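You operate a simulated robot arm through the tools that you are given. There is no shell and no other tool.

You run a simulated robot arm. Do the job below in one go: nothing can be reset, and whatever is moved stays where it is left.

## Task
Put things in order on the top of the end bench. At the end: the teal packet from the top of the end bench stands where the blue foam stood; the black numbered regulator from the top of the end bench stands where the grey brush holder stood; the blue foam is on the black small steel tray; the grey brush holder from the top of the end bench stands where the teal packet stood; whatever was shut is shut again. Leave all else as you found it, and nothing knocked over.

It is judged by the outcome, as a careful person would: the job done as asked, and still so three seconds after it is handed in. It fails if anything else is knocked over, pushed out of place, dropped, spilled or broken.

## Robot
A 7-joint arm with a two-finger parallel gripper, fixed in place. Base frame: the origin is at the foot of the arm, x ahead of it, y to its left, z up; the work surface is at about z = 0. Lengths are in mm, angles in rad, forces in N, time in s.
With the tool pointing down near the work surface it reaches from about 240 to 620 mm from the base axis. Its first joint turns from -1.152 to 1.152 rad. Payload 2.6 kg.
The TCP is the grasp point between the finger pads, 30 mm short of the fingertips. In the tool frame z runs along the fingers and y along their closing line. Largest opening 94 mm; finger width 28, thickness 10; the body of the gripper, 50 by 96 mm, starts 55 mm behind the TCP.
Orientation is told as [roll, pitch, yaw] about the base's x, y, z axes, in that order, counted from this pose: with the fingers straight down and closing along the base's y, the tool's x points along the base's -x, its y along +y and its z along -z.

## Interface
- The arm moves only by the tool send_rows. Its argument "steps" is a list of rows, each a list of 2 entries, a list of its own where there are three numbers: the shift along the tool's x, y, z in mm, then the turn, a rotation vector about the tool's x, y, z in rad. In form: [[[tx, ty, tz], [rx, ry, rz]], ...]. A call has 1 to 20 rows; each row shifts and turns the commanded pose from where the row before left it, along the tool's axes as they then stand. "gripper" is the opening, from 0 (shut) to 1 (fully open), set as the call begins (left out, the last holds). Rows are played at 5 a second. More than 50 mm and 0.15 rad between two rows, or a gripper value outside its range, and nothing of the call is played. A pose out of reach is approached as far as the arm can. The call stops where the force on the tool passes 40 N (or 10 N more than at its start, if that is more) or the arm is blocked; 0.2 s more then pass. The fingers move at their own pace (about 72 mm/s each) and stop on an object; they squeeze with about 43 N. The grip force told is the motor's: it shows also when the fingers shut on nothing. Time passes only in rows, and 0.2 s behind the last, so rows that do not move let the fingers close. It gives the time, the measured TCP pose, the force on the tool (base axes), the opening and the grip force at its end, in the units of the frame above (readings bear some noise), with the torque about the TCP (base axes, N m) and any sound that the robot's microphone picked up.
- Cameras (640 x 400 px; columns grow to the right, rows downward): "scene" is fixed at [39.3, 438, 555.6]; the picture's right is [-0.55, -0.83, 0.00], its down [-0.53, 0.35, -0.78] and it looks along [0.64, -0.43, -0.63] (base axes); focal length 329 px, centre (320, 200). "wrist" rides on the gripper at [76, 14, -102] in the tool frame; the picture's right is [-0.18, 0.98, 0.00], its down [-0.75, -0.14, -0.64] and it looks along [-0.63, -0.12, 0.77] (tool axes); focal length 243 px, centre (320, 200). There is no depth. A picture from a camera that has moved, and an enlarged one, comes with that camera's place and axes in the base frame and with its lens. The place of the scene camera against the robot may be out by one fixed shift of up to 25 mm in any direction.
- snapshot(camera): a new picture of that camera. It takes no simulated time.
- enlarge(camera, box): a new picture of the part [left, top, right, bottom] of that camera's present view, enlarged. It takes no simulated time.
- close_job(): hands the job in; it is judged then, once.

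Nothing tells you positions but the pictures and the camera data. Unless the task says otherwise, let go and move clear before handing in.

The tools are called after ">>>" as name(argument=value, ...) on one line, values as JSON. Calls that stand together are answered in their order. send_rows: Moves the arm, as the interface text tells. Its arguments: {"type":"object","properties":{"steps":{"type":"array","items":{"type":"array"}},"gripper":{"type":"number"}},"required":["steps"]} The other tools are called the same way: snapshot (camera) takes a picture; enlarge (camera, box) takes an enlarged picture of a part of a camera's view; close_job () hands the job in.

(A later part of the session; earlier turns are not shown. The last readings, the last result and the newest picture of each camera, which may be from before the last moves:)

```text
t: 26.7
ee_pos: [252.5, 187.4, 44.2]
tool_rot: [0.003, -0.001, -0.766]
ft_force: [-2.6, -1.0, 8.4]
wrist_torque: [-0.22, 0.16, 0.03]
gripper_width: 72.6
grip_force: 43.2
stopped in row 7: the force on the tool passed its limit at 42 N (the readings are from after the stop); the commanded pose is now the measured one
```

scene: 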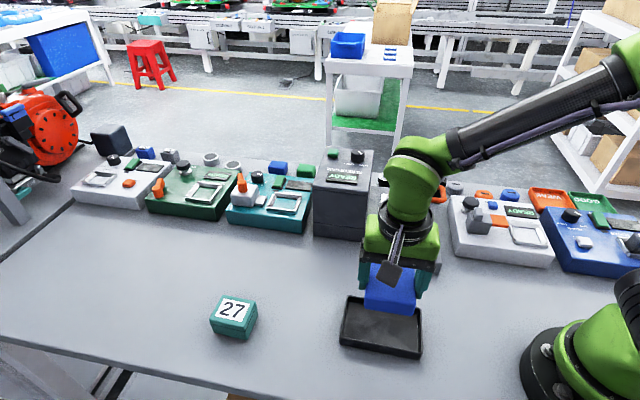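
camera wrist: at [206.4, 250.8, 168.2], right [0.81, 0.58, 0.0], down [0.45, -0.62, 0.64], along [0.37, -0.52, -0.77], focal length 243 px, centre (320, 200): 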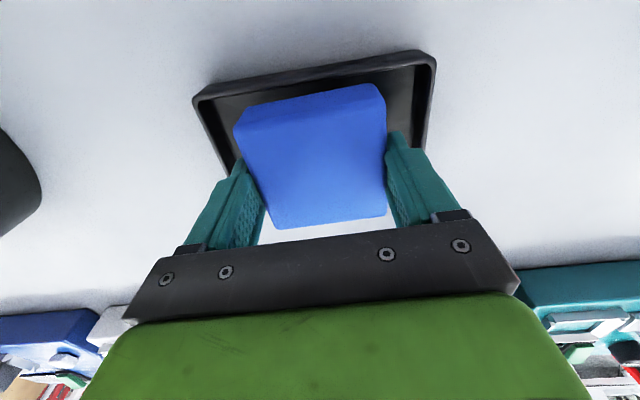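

Contact happened a little higher than I expected, at TCP z≈44. I'll look before releasing.

>>> snapshot(camera="wrist")

>>> enlarge(camera="wrist", box=[180, 35, 450, 200])

>>> enlarge(camera="scene", box=[320, 230, 460, 370])

```text
taken
camera wrist: at [206.9, 250.8, 146.7], right [0.82, 0.58, 0.0], down [0.44, -0.63, 0.64], along [0.37, -0.52, -0.77], focal length 243 px, centre (320, 200)
```

wrist: 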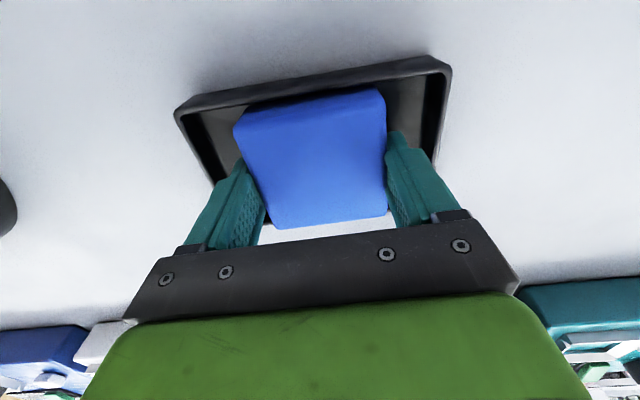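

```text
2.37 times, centred on (315, 118) of wrist
camera zoom: at [206.9, 250.8, 146.7], right [0.82, 0.58, 0.0], down [0.44, -0.63, 0.64], along [0.37, -0.52, -0.77], focal length 575 px, centre (332, 396)
```

zoom: 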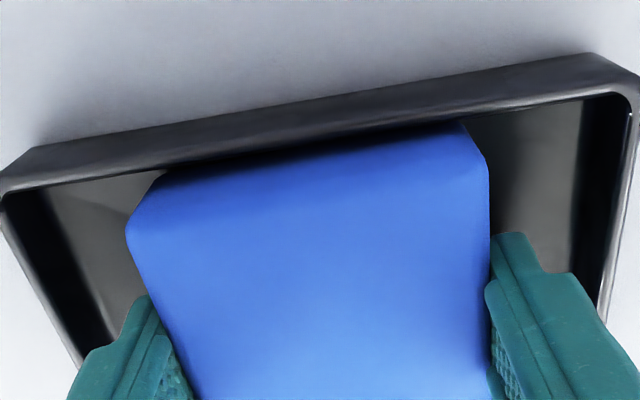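

```text
2.86 times, centred on (390, 300) of scene
camera zoom: at [39.3, 438.0, 555.7], right [-0.55, -0.83, 0.0], down [-0.53, 0.35, -0.78], along [0.65, -0.43, -0.63], focal length 939 px, centre (120, -86)
```

zoom: 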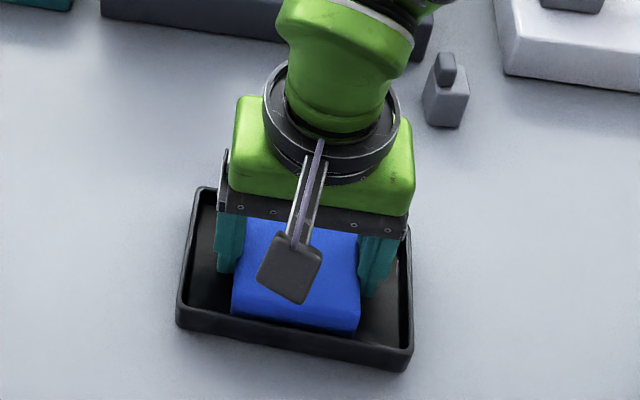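

The foam is inside the tray walls and resting on the floor with light contact. I'll open partway to about 82 mm and let go.

>>> send_rows(steps=[[[0, 0, 0], [0, 0, 0]], [[0, 0, 0], [0, 0, 0]], [[0, 0, 0], [0, 0, 0]]], gripper=0.88)

>>> snapshot(camera="wrist")

>>> enlarge(camera="scene", box=[320, 230, 460, 370])

```text
t: 27.5
ee_pos: [251.5, 187.0, 43.2]
tool_rot: [0.001, 0.001, -0.769]
ft_force: [0.4, -0.3, 1.9]
wrist_torque: [-0.05, 0.05, -0.01]
gripper_width: 82.8
grip_force: 0.1
```

```text
taken
camera wrist: at [206.8, 250.7, 146.3], right [0.81, 0.58, 0.0], down [0.44, -0.63, 0.64], along [0.37, -0.52, -0.77], focal length 243 px, centre (320, 200)
```

wrist: 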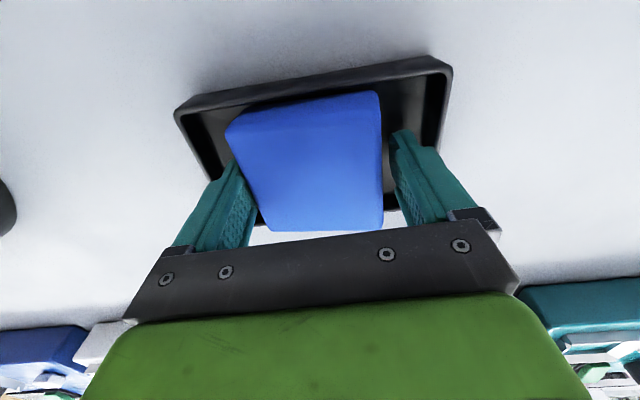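

```text
2.86 times, centred on (390, 300) of scene
camera zoom: at [39.3, 438.0, 555.6], right [-0.55, -0.83, 0.0], down [-0.53, 0.35, -0.78], along [0.64, -0.43, -0.63], focal length 939 px, centre (120, -86)
```

zoom: 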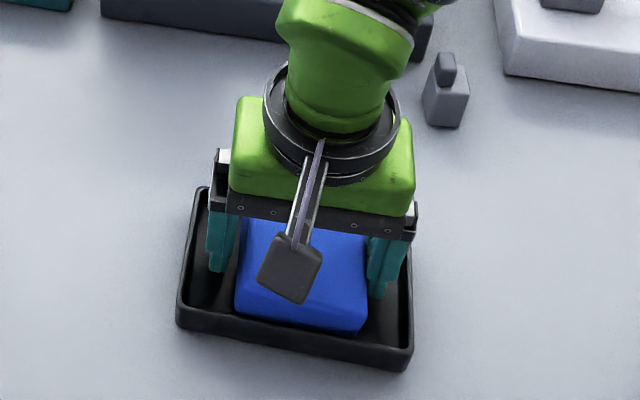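

The foam is resting in the tray but sits close to the left finger. I'll open a bit more before rising.

>>> send_rows(steps=[[[0, 0, 0], [0, 0, 0]], [[0, 0, 0], [0, 0, 0]], [[0, 0, -5], [0, 0, 0]], [[0, 0, -10], [0, 0, 0]], [[0, 0, -20], [0, 0, 0]], [[0, 0, -30], [0, 0, 0]], [[0, 0, -40], [0, 0, 0]], [[0, 0, 0], [0, 0, 0]]], gripper=0.96)

>>> snapshot(camera="wrist")

>>> enlarge(camera="scene", box=[320, 230, 460, 370])

```text
t: 29.3
ee_pos: [252.0, 188.2, 147.8]
tool_rot: [0.001, -0.003, -0.767]
ft_force: [0.5, -0.4, -0.5]
wrist_torque: [0.02, -0.02, 0.0]
gripper_width: 90.3
grip_force: 0.0
```

```text
taken
camera wrist: at [206.7, 250.8, 251.7], right [0.81, 0.58, 0.0], down [0.44, -0.63, 0.64], along [0.37, -0.52, -0.77], focal length 243 px, centre (320, 200)
```

wrist: 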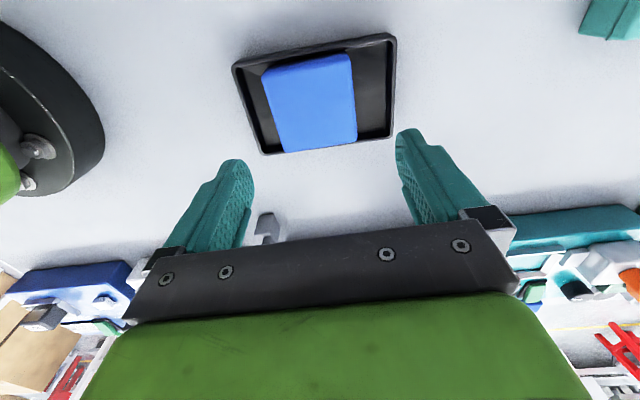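

```text
2.86 times, centred on (390, 300) of scene
camera zoom: at [39.3, 438.0, 555.6], right [-0.55, -0.83, 0.0], down [-0.53, 0.35, -0.78], along [0.64, -0.43, -0.63], focal length 939 px, centre (120, -86)
```

zoom: 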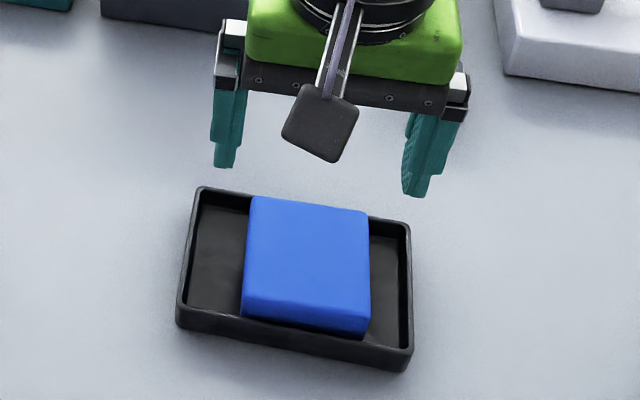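

The foam is in the tray. I'll check that it's lying flat and not on the rim.

>>> enlarge(camera="wrist", box=[220, 25, 410, 165])

>>> enlarge(camera="scene", box=[330, 285, 440, 365])

```text
2.86 times, centred on (315, 95) of wrist
camera zoom: at [206.7, 250.8, 251.7], right [0.81, 0.58, 0.0], down [0.44, -0.63, 0.64], along [0.37, -0.52, -0.77], focal length 693 px, centre (334, 500)
```

zoom: 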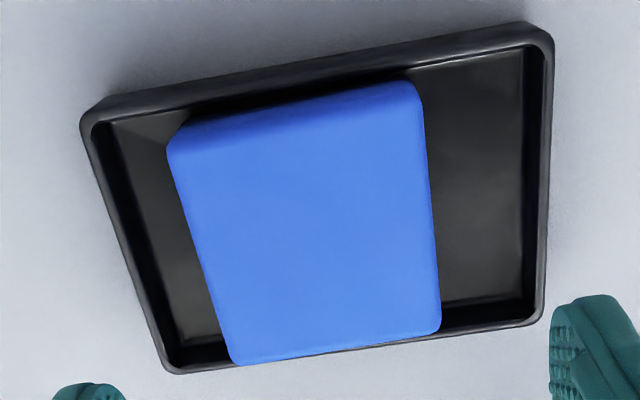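

```text
5.00 times, centred on (385, 325) of scene
camera zoom: at [39.3, 438.0, 555.6], right [-0.55, -0.83, 0.0], down [-0.53, 0.35, -0.78], along [0.64, -0.43, -0.63], focal length 1644 px, centre (-5, -425)
```

zoom: 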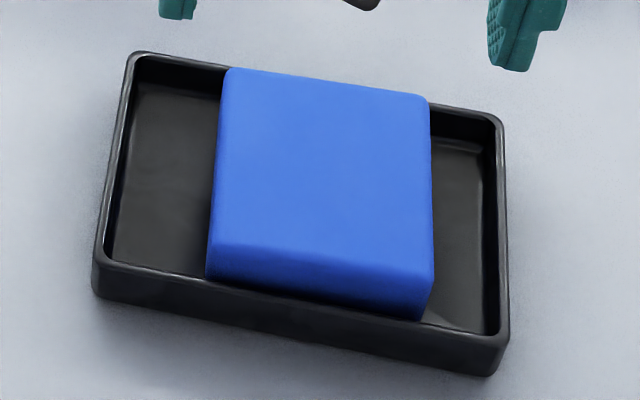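

The foam lies flat inside the tray. Next is the teal packet near (407, 403); I'll hover over it with the fingers set to close across its short side.

>>> send_rows(steps=[[[6.25, 43.7, -2], [0, 0, 0]], [[6.25, 43.7, -2], [0, 0, 0]], [[6.25, 43.7, -2], [0, 0, 0]], [[6.25, 43.7, -2], [0, 0, 0]], [[6.25, 43.7, -2], [0, 0, 0]], [[6.25, 43.7, -2], [0, 0, 0]], [[0, 0, 0], [0, 0, -0.137]], [[0, 0, 0], [0, 0, -0.137]], [[0, 0, 0], [0, 0, -0.137]], [[0, 0, 0], [0, 0, -0.137]], [[0, 0, 0], [0, 0, -0.137]], [[0, 0, 0], [0, 0, -0.137]], [[0, 0, 0], [0, 0, -0.137]], [[0, 0, 0], [0, 0, -0.137]], [[0, 0, 0], [0, 0, -0.137]], [[0, 0, 0], [0, 0, -0.137]], [[0, 0, 0], [0, 0, -0.137]], [[0, 0, 0], [0, 0, 0]]], gripper=1)

>>> snapshot(camera="wrist")

>>> snapshot(camera="scene")

```text
t: 33.1
ee_pos: [408.1, 402.2, 160.3]
tool_rot: [0.0, 0.0, 0.744]
ft_force: [-0.2, 0.1, -0.3]
wrist_torque: [0.0, -0.01, 0.02]
gripper_width: 94.2
grip_force: 0.0
```

```text
taken
camera wrist: at [341.1, 361.2, 263.6], right [-0.53, 0.85, 0.0], down [0.65, 0.4, 0.64], along [0.55, 0.34, -0.77], focal length 243 px, centre (320, 200)
```

wrist: 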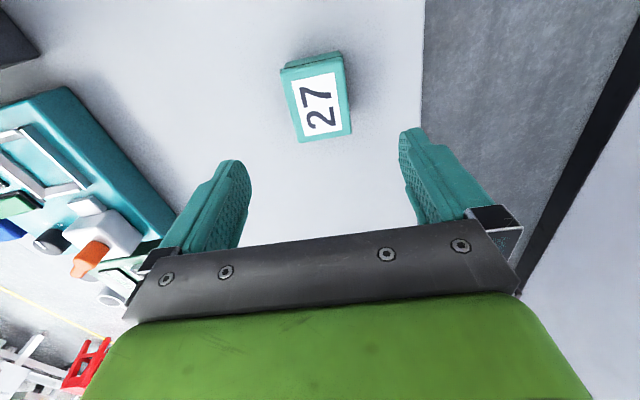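

```text
taken
```

scene: 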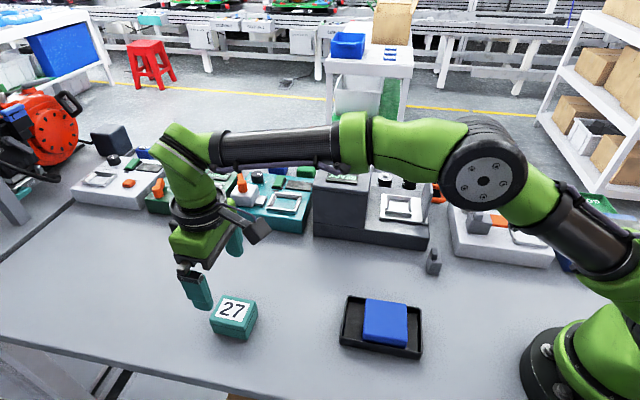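

>>> enlarge(camera="wrist", box=[264, 38, 376, 150])

```text
3.57 times, centred on (320, 94) of wrist
camera zoom: at [341.1, 361.2, 263.6], right [-0.53, 0.85, 0.0], down [0.65, 0.4, 0.64], along [0.55, 0.34, -0.77], focal length 866 px, centre (320, 579)
```

zoom: 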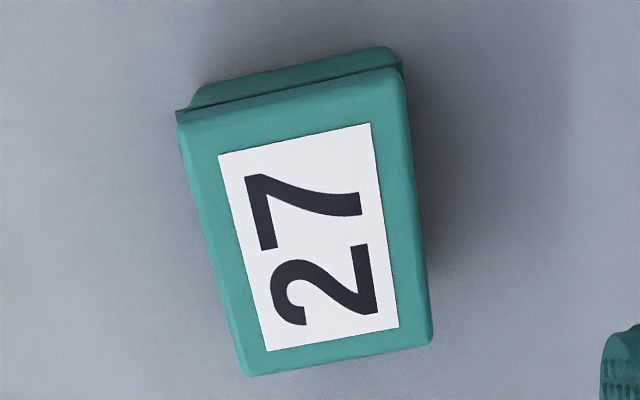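

The packet measures about 52×65×40 mm, centred at (405.5, 400.3), and is well aligned with the fingers. I'll make a 2 mm correction and lower around it.

>>> send_rows(steps=[[[2.15, -0.6, 0], [0, 0, 0]], [[0, 0, 30], [0, 0, 0]], [[0, 0, 30], [0, 0, 0]], [[0, 0, 25], [0, 0, 0]], [[0, 0, 15], [0, 0, 0]], [[0, 0, 10], [0, 0, 0]], [[0, 0, 8], [0, 0, 0]], [[0, 0, 5.3], [0, 0, 0]], [[0, 0, 0], [0, 0, 0]]])

>>> snapshot(camera="wrist")

>>> enlarge(camera="scene", box=[160, 240, 320, 360])

```text
t: 35.1
ee_pos: [406.6, 399.9, 37.1]
tool_rot: [-0.002, -0.002, 0.74]
ft_force: [1.0, 0.5, -0.1]
wrist_torque: [-0.03, -0.01, 0.02]
gripper_width: 94.0
grip_force: 0.0
```

```text
taken
camera wrist: at [340.1, 359.7, 140.5], right [-0.53, 0.85, 0.0], down [0.65, 0.4, 0.64], along [0.55, 0.34, -0.77], focal length 243 px, centre (320, 200)
```

wrist: 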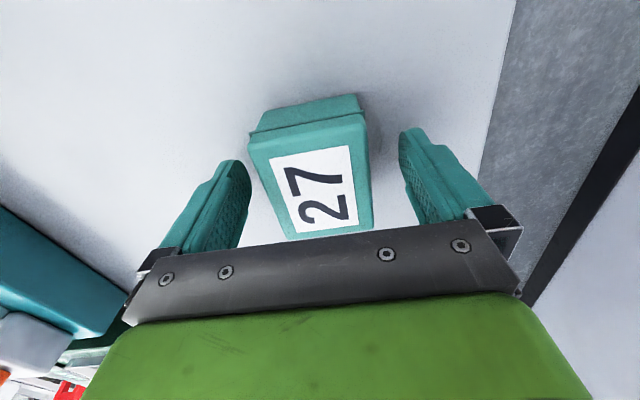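

```text
3.33 times, centred on (240, 300) of scene
camera zoom: at [39.3, 438.0, 555.6], right [-0.55, -0.83, 0.0], down [-0.53, 0.35, -0.78], along [0.64, -0.43, -0.63], focal length 1096 px, centre (587, -133)
```

zoom: 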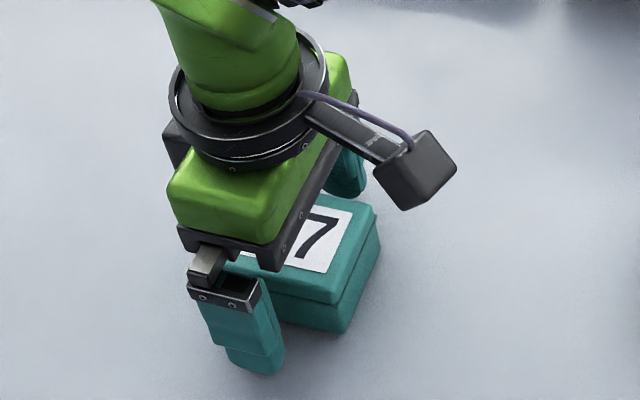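

The packet is centred between the fingers. Closing now.

>>> send_rows(steps=[[[0, 0, 0], [0, 0, 0]], [[0, 0, 0], [0, 0, 0]], [[0, 0, 0], [0, 0, 0]], [[0, 0, 0], [0, 0, 0]], [[0, 0, 0], [0, 0, 0]]], gripper=0)

```text
t: 36.3
ee_pos: [406.1, 400.1, 37.0]
tool_rot: [-0.002, -0.001, 0.74]
ft_force: [0.0, 0.0, 0.2]
wrist_torque: [0.02, 0.0, -0.02]
gripper_width: 58.1
grip_force: 43.1
```

The grip is firm at 58 mm, which is the lip of the packet. I'll lift it slightly and check.

>>> send_rows(steps=[[[0, 0, -5], [0, 0, 0]], [[0, 0, -10], [0, 0, 0]], [[0, 0, -15], [0, 0, 0]], [[0, 0, 0], [0, 0, 0]]])

>>> snapshot(camera="wrist")

>>> enlarge(camera="scene", box=[160, 240, 320, 360])

```text
t: 37.3
ee_pos: [405.9, 400.1, 67.4]
tool_rot: [0.001, -0.004, 0.741]
ft_force: [0.6, 0.0, -1.1]
wrist_torque: [0.01, -0.01, 0.01]
gripper_width: 57.6
grip_force: 42.7
```

```text
taken
camera wrist: at [339.6, 359.6, 170.3], right [-0.53, 0.85, 0.0], down [0.65, 0.4, 0.64], along [0.55, 0.34, -0.76], focal length 243 px, centre (320, 200)
```

wrist: 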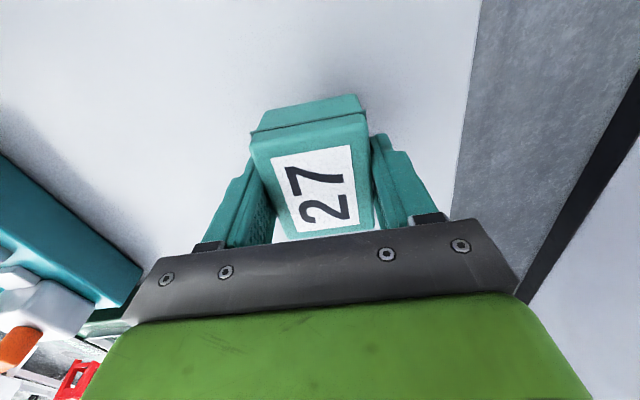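

```text
3.33 times, centred on (240, 300) of scene
camera zoom: at [39.3, 438.0, 555.6], right [-0.55, -0.83, 0.0], down [-0.53, 0.35, -0.78], along [0.64, -0.43, -0.63], focal length 1096 px, centre (587, -133)
```

zoom: 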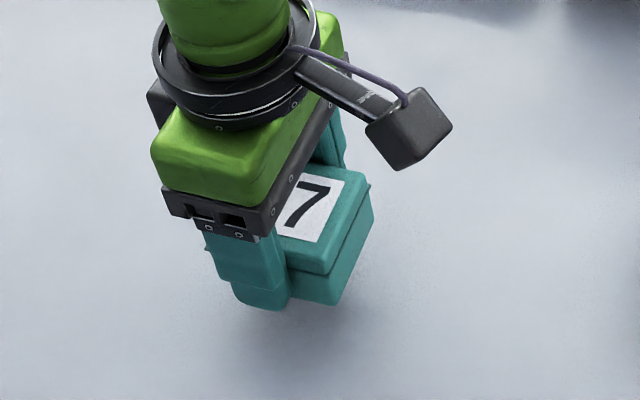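

The packet came up whole and level. I'll carry it to the foam's old place at (437, 229).

>>> send_rows(steps=[[[0, 0, -25], [0, 0, 0]], [[0, 0, -27.6], [0, 0, 0]], [[18.66, -29.34, 0], [0, 0, 0]], [[18.66, -29.34, 0], [0, 0, 0]], [[18.66, -29.34, 0], [0, 0, 0]], [[18.66, -29.34, 0], [0, 0, 0]], [[18.66, -29.34, 0], [0, 0, 0]], [[0, 0, 0], [0, 0, 0]]])

>>> snapshot(camera="wrist")

>>> snapshot(camera="scene")

```text
t: 39.1
ee_pos: [435.5, 229.6, 119.9]
tool_rot: [-0.001, -0.004, 0.74]
ft_force: [-0.4, -0.9, -1.7]
wrist_torque: [-0.02, 0.0, 0.02]
gripper_width: 57.9
grip_force: 43.3
```

```text
taken
camera wrist: at [369.6, 188.5, 222.9], right [-0.53, 0.85, 0.0], down [0.65, 0.4, 0.64], along [0.55, 0.34, -0.76], focal length 243 px, centre (320, 200)
```

wrist: 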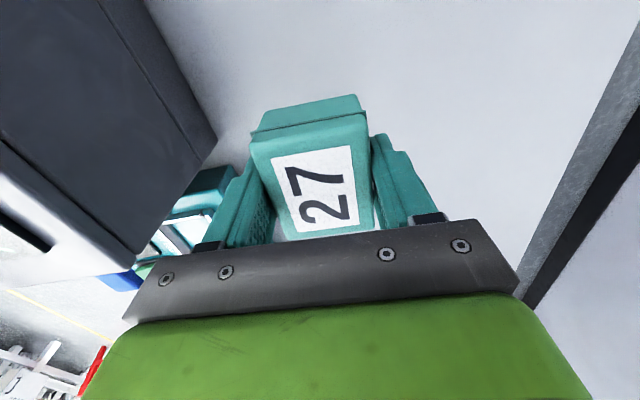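

```text
taken
```

scene: 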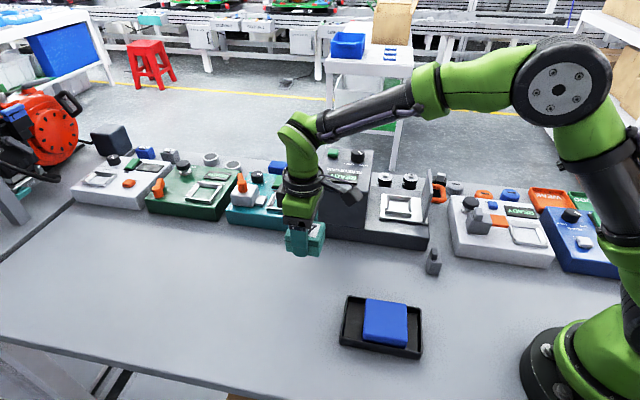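

I'm over the foam's old spot with the ram well clear. Lowering to the height at which the packet was gripped.

>>> send_rows(steps=[[[0, 0, 30], [0, 0, 0]], [[0, 0, 20], [0, 0, 0]], [[0, 0, 12], [0, 0, 0]], [[0, 0, 8], [0, 0, 0]], [[0, 0, 6], [0, 0, 0]], [[0, 0, 4], [0, 0, 0]], [[0, 0, 1.5], [0, 0, 0]], [[0, 0, 0.7], [0, 0, 0]], [[0, 0, 0], [0, 0, 0]]])

>>> enlarge(camera="scene", box=[240, 200, 380, 300])

```text
t: 41.1
ee_pos: [436.1, 229.9, 38.4]
tool_rot: [0.0, -0.005, 0.74]
ft_force: [-2.2, -1.2, 4.2]
wrist_torque: [-0.03, 0.11, 0.01]
gripper_width: 57.9
grip_force: 42.8
```

```text
4.00 times, centred on (310, 250) of scene
camera zoom: at [39.3, 438.0, 555.6], right [-0.55, -0.83, 0.0], down [-0.53, 0.35, -0.78], along [0.65, -0.43, -0.63], focal length 1315 px, centre (360, 0)
```

zoom: 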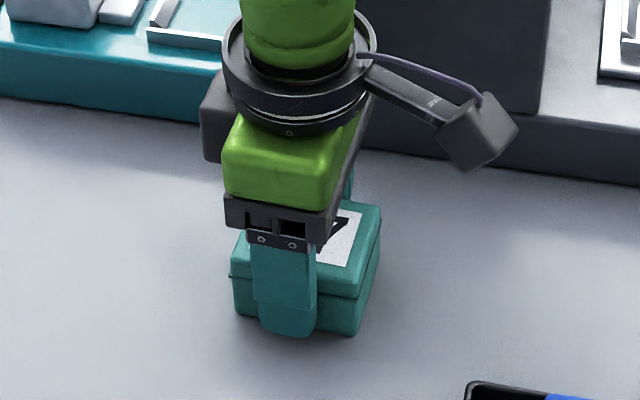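

The packet touches the bench with about 4 N. I'll release and rise straight up.

>>> send_rows(steps=[[[0, 0, 0], [0, 0, 0]], [[0, 0, 0], [0, 0, 0]], [[0, 0, 0], [0, 0, 0]]], gripper=0.9)

>>> snapshot(camera="wrist")

```text
t: 41.9
ee_pos: [435.5, 228.6, 38.2]
tool_rot: [0.001, -0.003, 0.741]
ft_force: [-0.1, -0.9, -0.1]
wrist_torque: [-0.03, -0.02, 0.0]
gripper_width: 84.6
grip_force: 0.1
```

```text
taken
camera wrist: at [369.7, 188.2, 140.4], right [-0.53, 0.85, 0.0], down [0.65, 0.4, 0.64], along [0.55, 0.34, -0.77], focal length 243 px, centre (320, 200)
```

wrist: 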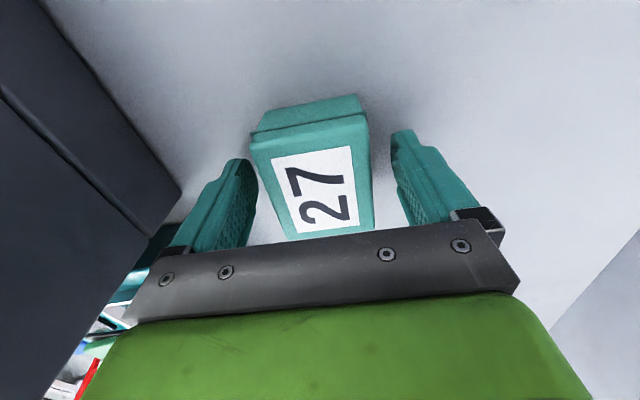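

The packet stands on the foam's old place. I'll rise, then move over toward the brush holder near (294, 4).

>>> send_rows(steps=[[[0, 0, -5], [0, 0, 0]], [[0, 0, -15], [0, 0, 0]], [[0, 0, -30], [0, 0, 0]], [[0, 0, -45], [0, 0, 0]], [[0, 0, -45], [0, 0, 0]], [[42.7, -11.8, 0], [0, 0, 0]], [[42.7, -11.8, 0], [0, 0, 0]], [[42.7, -11.8, 0], [0, 0, 0]], [[42.7, -11.8, 0], [0, 0, 0]], [[42.7, -11.8, 0], [0, 0, 0]], [[42.7, -11.8, 0], [0, 0, 0]], [[0, 0, 0], [0, 0, 0]]], gripper=1)

>>> send_rows(steps=[[[0, 0, 0], [0, 0, 0.1431]], [[0, 0, 0], [0, 0, 0.1431]], [[0, 0, 0], [0, 0, 0.1431]], [[0, 0, 0], [0, 0, 0.1431]], [[0, 0, 0], [0, 0, 0.1431]], [[0, 0, 0], [0, 0, 0.1431]], [[0, 0, 0], [0, 0, 0.1431]], [[0, 0, 0], [0, 0, 0.1431]], [[0, 0, 0], [0, 0, 0.1431]], [[0, 0, 0], [0, 0, 0.1431]], [[0, 0, 0], [0, 0, 0]]])

>>> snapshot(camera="wrist")

>>> snapshot(camera="scene")

```text
t: 44.5
ee_pos: [294.5, 3.0, 177.9]
tool_rot: [0.001, -0.004, 0.739]
ft_force: [0.2, 1.0, 0.4]
wrist_torque: [-0.02, -0.04, -0.01]
gripper_width: 94.1
grip_force: 0.0
```

```text
t: 46.9
ee_pos: [294.4, 4.1, 176.9]
tool_rot: [0.002, -0.001, -0.693]
ft_force: [-0.4, -0.2, -0.2]
wrist_torque: [0.0, -0.02, -0.01]
gripper_width: 94.1
grip_force: 0.0
```

```text
taken
camera wrist: at [244.5, 63.7, 280.1], right [0.77, 0.64, 0.0], down [0.49, -0.59, 0.64], along [0.41, -0.49, -0.77], focal length 243 px, centre (320, 200)
```

wrist: 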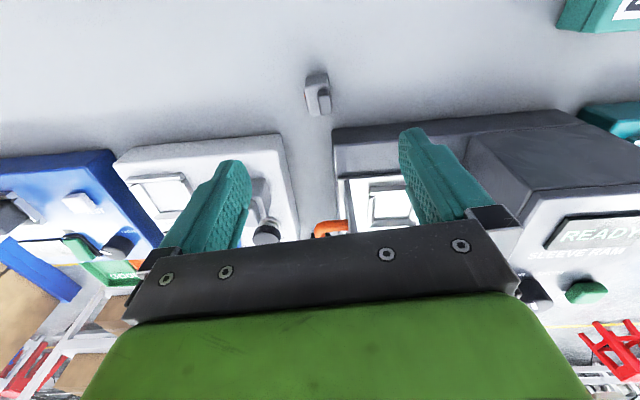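

```text
taken
```

scene: 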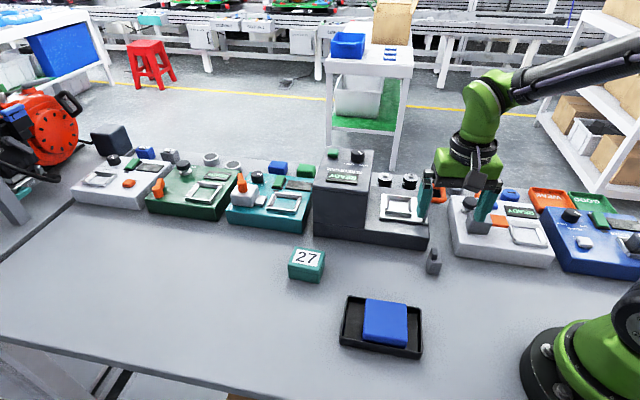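

The packet stands on the foam's old spot and the brush holder is under the gripper. I'll enlarge it to get its exact place and angle.

>>> enlarge(camera="wrist", box=[288, 62, 352, 126])

>>> enlarge(camera="wrist", box=[240, 40, 400, 250])

>>> enlarge(camera="scene", box=[270, 230, 450, 370])

```text
6.25 times, centred on (320, 94) of wrist
camera zoom: at [244.5, 63.7, 280.1], right [0.77, 0.64, 0.0], down [0.49, -0.59, 0.64], along [0.41, -0.49, -0.77], focal length 1516 px, centre (320, 862)
```

zoom: 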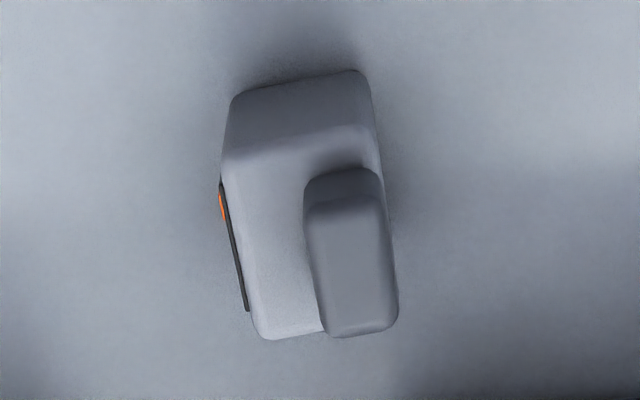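

```text
1.90 times, centred on (320, 145) of wrist
camera zoom: at [244.5, 63.7, 280.1], right [0.77, 0.64, 0.0], down [0.49, -0.59, 0.64], along [0.41, -0.49, -0.77], focal length 462 px, centre (320, 305)
```

zoom: 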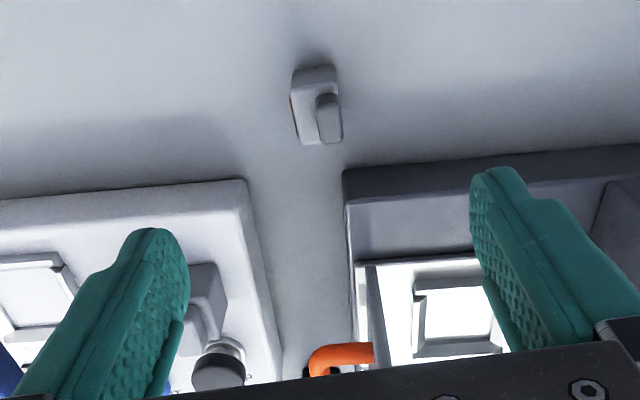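

```text
2.86 times, centred on (360, 300) of scene
camera zoom: at [39.3, 438.0, 555.6], right [-0.55, -0.83, 0.0], down [-0.53, 0.35, -0.78], along [0.64, -0.43, -0.63], focal length 939 px, centre (206, -86)
```

zoom: 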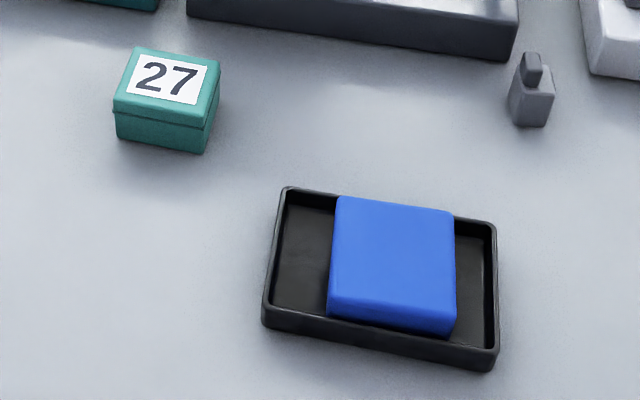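

The brush holder body is about 24×30×37 mm with a knob on top, centred at (293, 3). I'll trim the yaw, narrow the opening a little and lower around it.

>>> send_rows(steps=[[[0.15, -1.35, 0], [0, 0, 0.027]], [[0, 0, 40], [0, 0, 0]], [[0, 0, 35], [0, 0, 0]], [[0, 0, 20], [0, 0, 0]], [[0, 0, 0], [0, 0, 0]]], gripper=0.75)

>>> snapshot(camera="wrist")

>>> enlarge(camera="scene", box=[370, 170, 510, 290])

```text
t: 48.1
ee_pos: [294.9, 2.7, 80.5]
tool_rot: [0.0, 0.0, -0.718]
ft_force: [-0.3, 0.7, 0.4]
wrist_torque: [0.01, -0.01, -0.03]
gripper_width: 70.5
grip_force: 0.0
```

```text
taken
camera wrist: at [245.4, 63.1, 183.7], right [0.79, 0.62, 0.0], down [0.47, -0.6, 0.64], along [0.4, -0.5, -0.77], focal length 243 px, centre (320, 200)
```

wrist: 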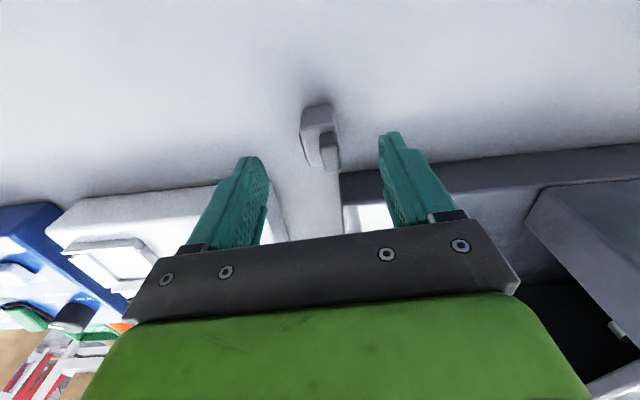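

```text
3.33 times, centred on (440, 230) of scene
camera zoom: at [39.3, 438.0, 555.6], right [-0.55, -0.83, 0.0], down [-0.53, 0.35, -0.78], along [0.64, -0.43, -0.63], focal length 1096 px, centre (-80, 100)
```

zoom: 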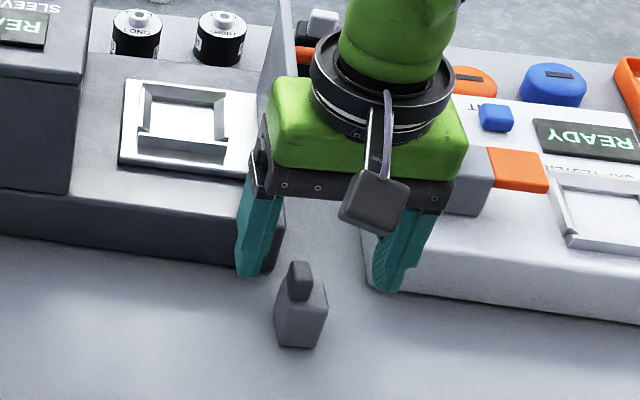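

I'm halfway down and the object is between the fingers. One more zoom to confirm centring.

>>> enlarge(camera="wrist", box=[280, 90, 360, 180])

```text
4.44 times, centred on (320, 135) of wrist
camera zoom: at [245.4, 63.1, 183.7], right [0.79, 0.62, 0.0], down [0.47, -0.6, 0.64], along [0.4, -0.5, -0.77], focal length 1078 px, centre (320, 489)
```

zoom: 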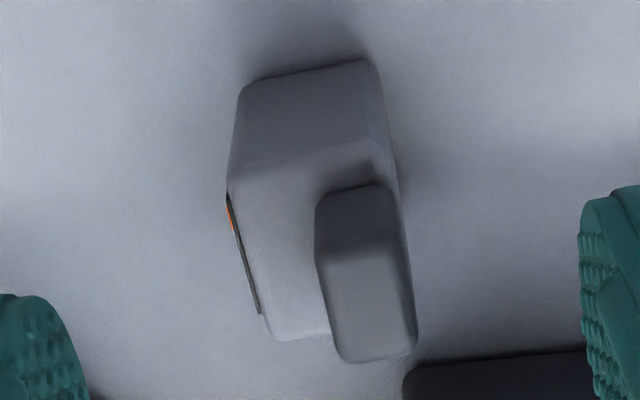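

The brush holder is centred within a millimetre. Lowering the rest and closing.

>>> send_rows(steps=[[[0, 0, 18], [0, 0, 0]], [[0, 0, 12], [0, 0, 0]], [[0, 0, 8], [0, 0, 0]], [[0, 0, 5], [0, 0, 0]], [[0, 0, 0], [0, 0, 0]]])

>>> send_rows(steps=[[[0, 0, 0], [0, 0, 0]], [[0, 0, 0], [0, 0, 0]], [[0, 0, 0], [0, 0, 0]], [[0, 0, 0], [0, 0, 0]], [[0, 0, 0], [0, 0, 0]]], gripper=0)

>>> snapshot(camera="wrist")

```text
t: 49.3
ee_pos: [293.6, 1.7, 38.3]
tool_rot: [0.001, -0.002, -0.718]
ft_force: [-0.2, 0.4, -0.2]
wrist_torque: [-0.02, 0.03, 0.0]
gripper_width: 70.5
grip_force: 0.0
```

```text
t: 50.5
ee_pos: [292.7, 1.7, 38.0]
tool_rot: [0.002, -0.003, -0.717]
ft_force: [-0.8, -0.2, -0.8]
wrist_torque: [0.01, 0.02, -0.01]
gripper_width: 27.5
grip_force: 42.8
```

```text
taken
camera wrist: at [245.3, 63.8, 141.7], right [0.79, 0.62, 0.0], down [0.47, -0.6, 0.64], along [0.4, -0.5, -0.77], focal length 243 px, centre (320, 200)
```

wrist: 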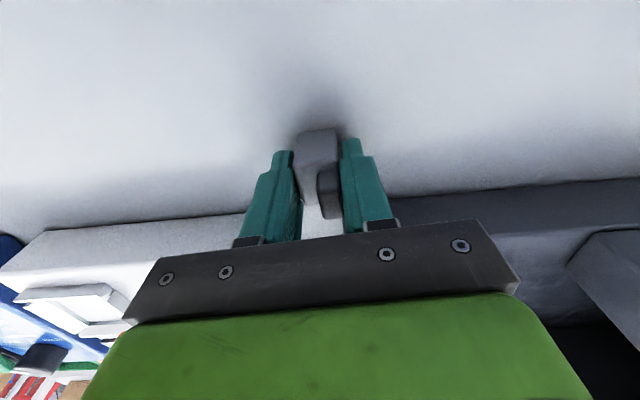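

The brush holder is gripped at 27.5 mm. I'll lift it straight up and check.

>>> send_rows(steps=[[[0, 0, -5], [0, 0, 0]], [[0, 0, -10], [0, 0, 0]], [[0, 0, -20], [0, 0, 0]], [[0, 0, -35], [0, 0, 0]], [[0, 0, -42], [0, 0, 0]], [[0, 0, 0], [0, 0, 0]]])

>>> snapshot(camera="wrist")

>>> enlarge(camera="scene", box=[370, 140, 530, 290])

```text
t: 51.9
ee_pos: [291.8, 2.4, 151.6]
tool_rot: [0.002, -0.002, -0.72]
ft_force: [0.2, -0.2, 0.2]
wrist_torque: [-0.01, 0.01, -0.02]
gripper_width: 27.6
grip_force: 42.8
```

```text
taken
camera wrist: at [244.4, 63.3, 254.8], right [0.79, 0.62, 0.0], down [0.47, -0.6, 0.64], along [0.4, -0.5, -0.77], focal length 243 px, centre (320, 200)
```

wrist: 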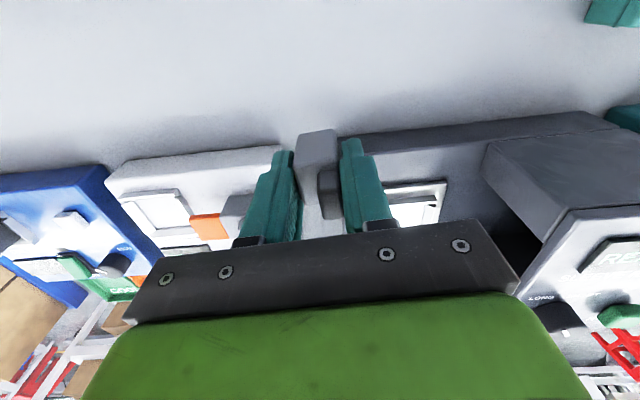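

```text
2.67 times, centred on (450, 215) of scene
camera zoom: at [39.3, 438.0, 555.6], right [-0.55, -0.83, 0.0], down [-0.53, 0.35, -0.78], along [0.64, -0.43, -0.63], focal length 877 px, centre (-27, 160)
```

zoom: 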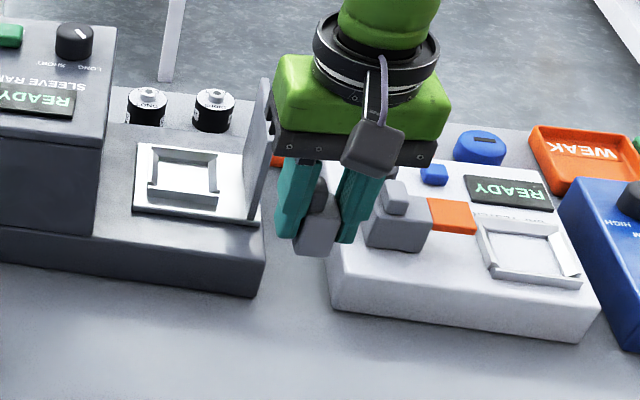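

The brush holder is held upright. Carrying it to the packet's old place at (405.6, 400.3).

>>> send_rows(steps=[[[19.59, 41.58, 0], [0, 0, 0]], [[19.59, 41.58, 0], [0, 0, 0]], [[19.59, 41.58, 0], [0, 0, 0]], [[19.59, 41.58, 0], [0, 0, 0]], [[19.59, 41.58, 0], [0, 0, 0]], [[19.59, 41.58, 0], [0, 0, 0]], [[19.59, 41.58, 0], [0, 0, 0]], [[19.59, 41.58, 0], [0, 0, 0]], [[19.59, 41.58, 0], [0, 0, 0]], [[0, 0, 0], [0, 0, 0]]])

>>> snapshot(camera="wrist")

>>> snapshot(camera="scene")

```text
t: 54.1
ee_pos: [406.7, 400.1, 152.2]
tool_rot: [0.003, -0.003, -0.719]
ft_force: [-0.4, -0.4, -0.5]
wrist_torque: [-0.07, 0.02, 0.01]
gripper_width: 27.7
grip_force: 43.4
```

```text
taken
camera wrist: at [359.2, 462.3, 254.9], right [0.79, 0.62, 0.0], down [0.47, -0.6, 0.64], along [0.4, -0.5, -0.77], focal length 243 px, centre (320, 200)
```

wrist: 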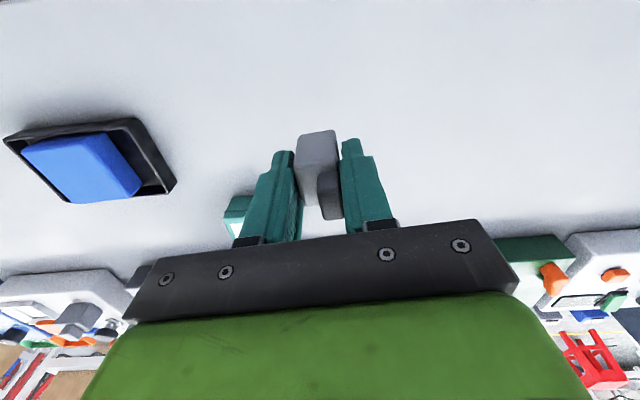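

```text
taken
```

scene: 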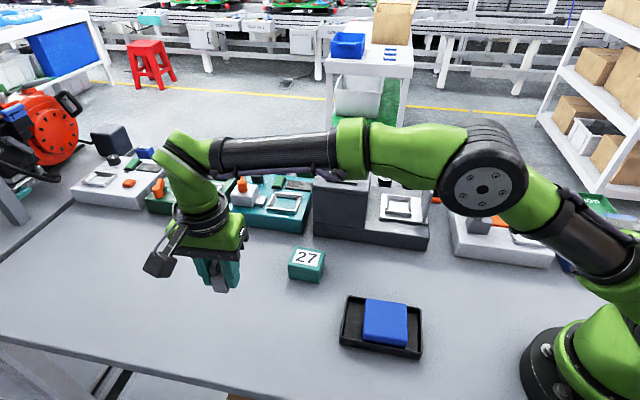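

The spot below is clear. Lowering to the height at which it was gripped.

>>> send_rows(steps=[[[0, 0, 40], [0, 0, 0]], [[0, 0, 30], [0, 0, 0]], [[0, 0, 20], [0, 0, 0]], [[0, 0, 12], [0, 0, 0]], [[0, 0, 6], [0, 0, 0]], [[0, 0, 3], [0, 0, 0]], [[0, 0, 1.5], [0, 0, 0]], [[0, 0, 0], [0, 0, 0]]])

>>> enlarge(camera="scene", box=[160, 240, 320, 360])

```text
t: 55.9
ee_pos: [405.9, 400.6, 41.0]
tool_rot: [0.003, -0.002, -0.719]
ft_force: [-1.0, -0.3, -0.7]
wrist_torque: [0.02, -0.01, 0.03]
gripper_width: 27.3
grip_force: 42.9
```

```text
3.33 times, centred on (240, 300) of scene
camera zoom: at [39.3, 438.0, 555.6], right [-0.55, -0.83, 0.0], down [-0.53, 0.35, -0.78], along [0.64, -0.43, -0.63], focal length 1096 px, centre (587, -133)
```

zoom: 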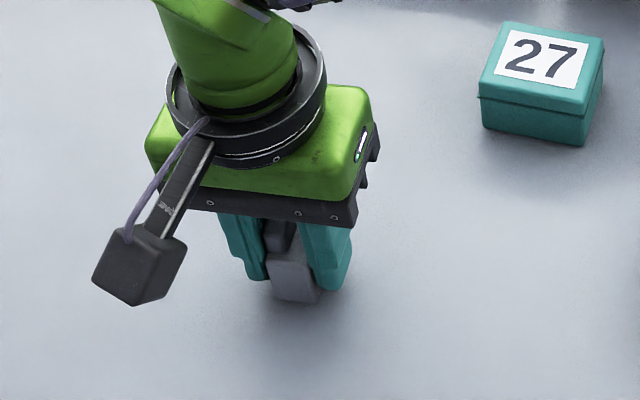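

It's still about 2–3 mm above the bench with no contact yet. Lowering in small steps.

>>> send_rows(steps=[[[0, 0, 1], [0, 0, 0]], [[0, 0, 1], [0, 0, 0]], [[0, 0, 0.6], [0, 0, 0]], [[0, 0, 0], [0, 0, 0]]])

```text
t: 56.9
ee_pos: [406.9, 401.2, 37.9]
tool_rot: [0.005, 0.0, -0.72]
ft_force: [-1.8, -1.9, 11.5]
wrist_torque: [-0.16, 0.2, -0.01]
gripper_width: 27.6
grip_force: 42.5
```

The brush holder is on the bench with about 11 N of contact. I'll release it.

>>> send_rows(steps=[[[0, 0, -0.5], [0, 0, 0]], [[0, 0, 0], [0, 0, 0]], [[0, 0, 0], [0, 0, 0]], [[0, 0, 0], [0, 0, 0]]], gripper=0.6)

>>> snapshot(camera="wrist")

>>> enlarge(camera="scene", box=[160, 240, 320, 360])

```text
t: 57.9
ee_pos: [407.4, 400.5, 37.3]
tool_rot: [0.002, -0.002, -0.719]
ft_force: [0.2, -0.2, 0.3]
wrist_torque: [0.01, 0.04, 0.01]
gripper_width: 56.2
grip_force: 0.0
```

```text
taken
camera wrist: at [358.7, 461.7, 140.4], right [0.79, 0.62, 0.0], down [0.47, -0.6, 0.64], along [0.4, -0.5, -0.77], focal length 243 px, centre (320, 200)
```

wrist: 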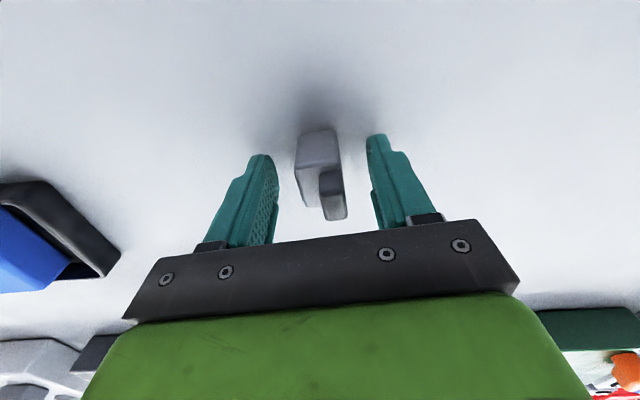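

```text
3.33 times, centred on (240, 300) of scene
camera zoom: at [39.3, 438.0, 555.6], right [-0.55, -0.83, 0.0], down [-0.53, 0.35, -0.78], along [0.64, -0.43, -0.63], focal length 1096 px, centre (587, -133)
```

zoom: 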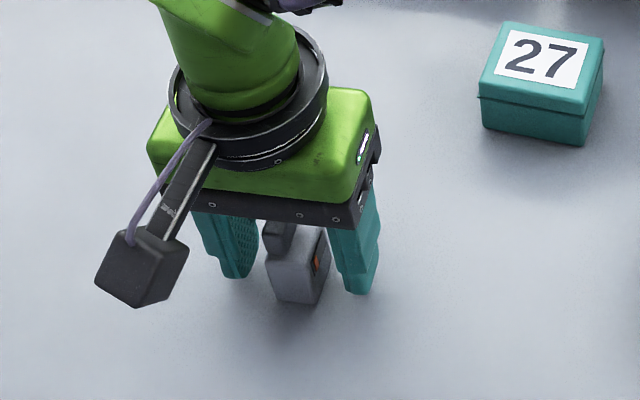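

The brush holder stands upright on the packet's old place. I'll rise, clear the area in front of the ram and turn the wrist for the regulator.

>>> send_rows(steps=[[[0, 0, -5], [0, 0, 0]], [[0, 0, -15], [0, 0, 0]], [[0, 0, -30], [0, 0, 0]], [[0, 0, -50], [0, 0, 0]], [[0, 0, -50], [0, 0, 0]], [[0, 0, -50], [0, 0, 0]], [[-20.06, -39.4, 0], [0, 0, 0]], [[-20.06, -39.4, 0], [0, 0, 0]], [[-20.06, -39.4, 0], [0, 0, 0]], [[-20.06, -39.4, 0], [0, 0, 0]], [[-20.06, -39.4, 0], [0, 0, 0]], [[-20.06, -39.4, 0], [0, 0, 0]], [[-20.06, -39.4, 0], [0, 0, 0]], [[0, 0, 0], [0, 0, 0]]], gripper=0.7)

>>> send_rows(steps=[[[0, 0, 0], [0, 0, -0.132]], [[0, 0, 0], [0, 0, -0.132]], [[0, 0, 0], [0, 0, -0.132]], [[0, 0, 0], [0, 0, -0.132]], [[0, 0, 0], [0, 0, -0.132]], [[0, 0, 0], [0, 0, -0.132]], [[0, 0, 0], [0, 0, -0.132]], [[0, 0, 0], [0, 0, -0.132]], [[0, 0, 0], [0, 0, -0.132]], [[0, 0, 0], [0, 0, -0.132]], [[0, 0, 0], [0, 0, 0]]])

>>> snapshot(camera="scene")

>>> enlarge(camera="scene", box=[180, 230, 460, 390])

```text
t: 60.9
ee_pos: [330.9, 100.7, 236.9]
tool_rot: [0.001, -0.002, -0.716]
ft_force: [-0.4, 0.6, 0.2]
wrist_torque: [-0.02, 0.02, -0.02]
gripper_width: 65.8
grip_force: 0.0
```

```text
t: 63.3
ee_pos: [331.3, 101.2, 237.5]
tool_rot: [0.0, 0.0, 0.603]
ft_force: [-0.7, 0.0, 0.5]
wrist_torque: [-0.02, 0.0, -0.01]
gripper_width: 65.7
grip_force: 0.0
```

```text
taken
```

scene: 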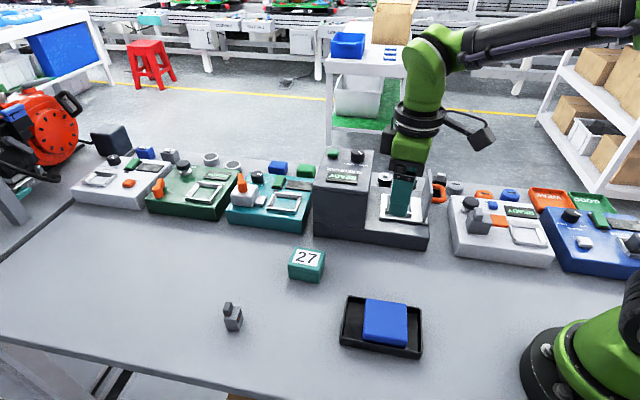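

```text
2.29 times, centred on (320, 310) of scene
camera zoom: at [39.3, 438.0, 555.6], right [-0.55, -0.83, 0.0], down [-0.53, 0.35, -0.78], along [0.64, -0.43, -0.63], focal length 752 px, centre (320, -51)
```

zoom: 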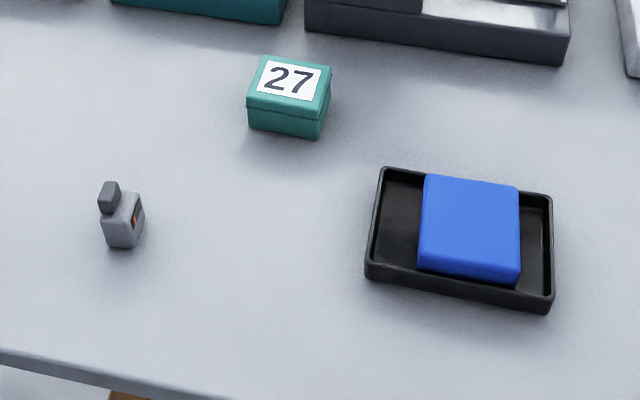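

The packet, foam and brush holder all look right. Now moving over the regulator at a safe height to measure it.

>>> send_rows(steps=[[[8.4, -41.9, 0], [0, 0, 0]], [[8.4, -41.9, 0], [0, 0, 0]], [[8.4, -41.9, 0], [0, 0, 0]], [[8.4, -41.9, 0], [0, 0, 0]], [[8.4, -41.9, 0], [0, 0, 0]], [[8.4, -41.9, 0], [0, 0, 0]], [[8.4, -41.9, 0], [0, 0, 0]], [[0, 0, 0], [0, 0, 0]]])

>>> snapshot(camera="wrist")

>>> enlarge(camera="wrist", box=[240, 20, 400, 180])

>>> enlarge(camera="wrist", box=[285, 50, 365, 130])

```text
t: 65.1
ee_pos: [449.7, -173.4, 236.7]
tool_rot: [0.0, -0.003, 0.603]
ft_force: [-0.2, 0.1, 0.8]
wrist_torque: [0.04, 0.0, 0.0]
gripper_width: 65.7
grip_force: 0.0
```

```text
taken
camera wrist: at [378.5, -205.0, 339.1], right [-0.4, 0.91, 0.0], down [0.7, 0.31, 0.64], along [0.59, 0.26, -0.77], focal length 243 px, centre (320, 200)
```

wrist: 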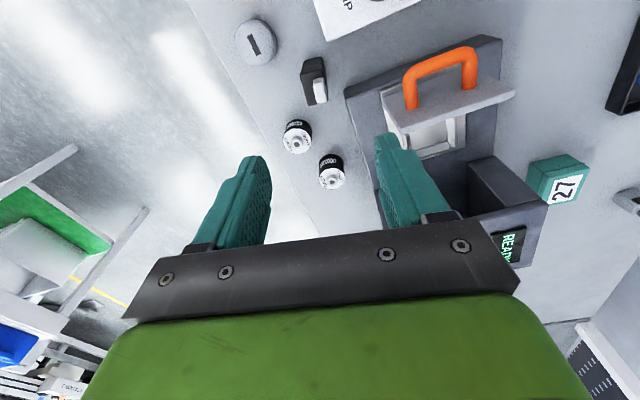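

```text
2.50 times, centred on (320, 100) of wrist
camera zoom: at [378.5, -205.0, 339.1], right [-0.4, 0.91, 0.0], down [0.7, 0.31, 0.64], along [0.59, 0.26, -0.77], focal length 606 px, centre (320, 450)
```

zoom: 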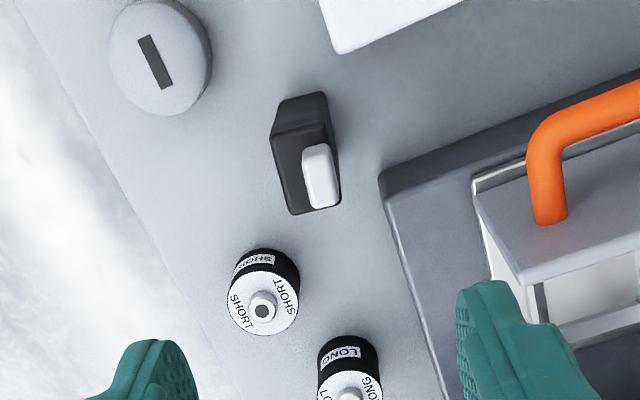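

```text
5.00 times, centred on (325, 90) of wrist
camera zoom: at [378.5, -205.0, 339.1], right [-0.4, 0.91, 0.0], down [0.7, 0.31, 0.64], along [0.59, 0.26, -0.77], focal length 1213 px, centre (295, 750)
```

zoom: 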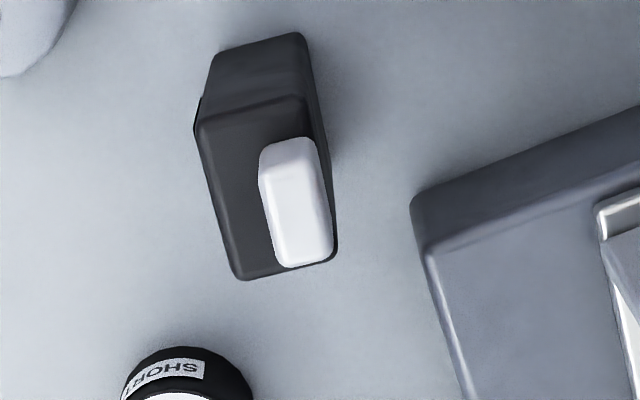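

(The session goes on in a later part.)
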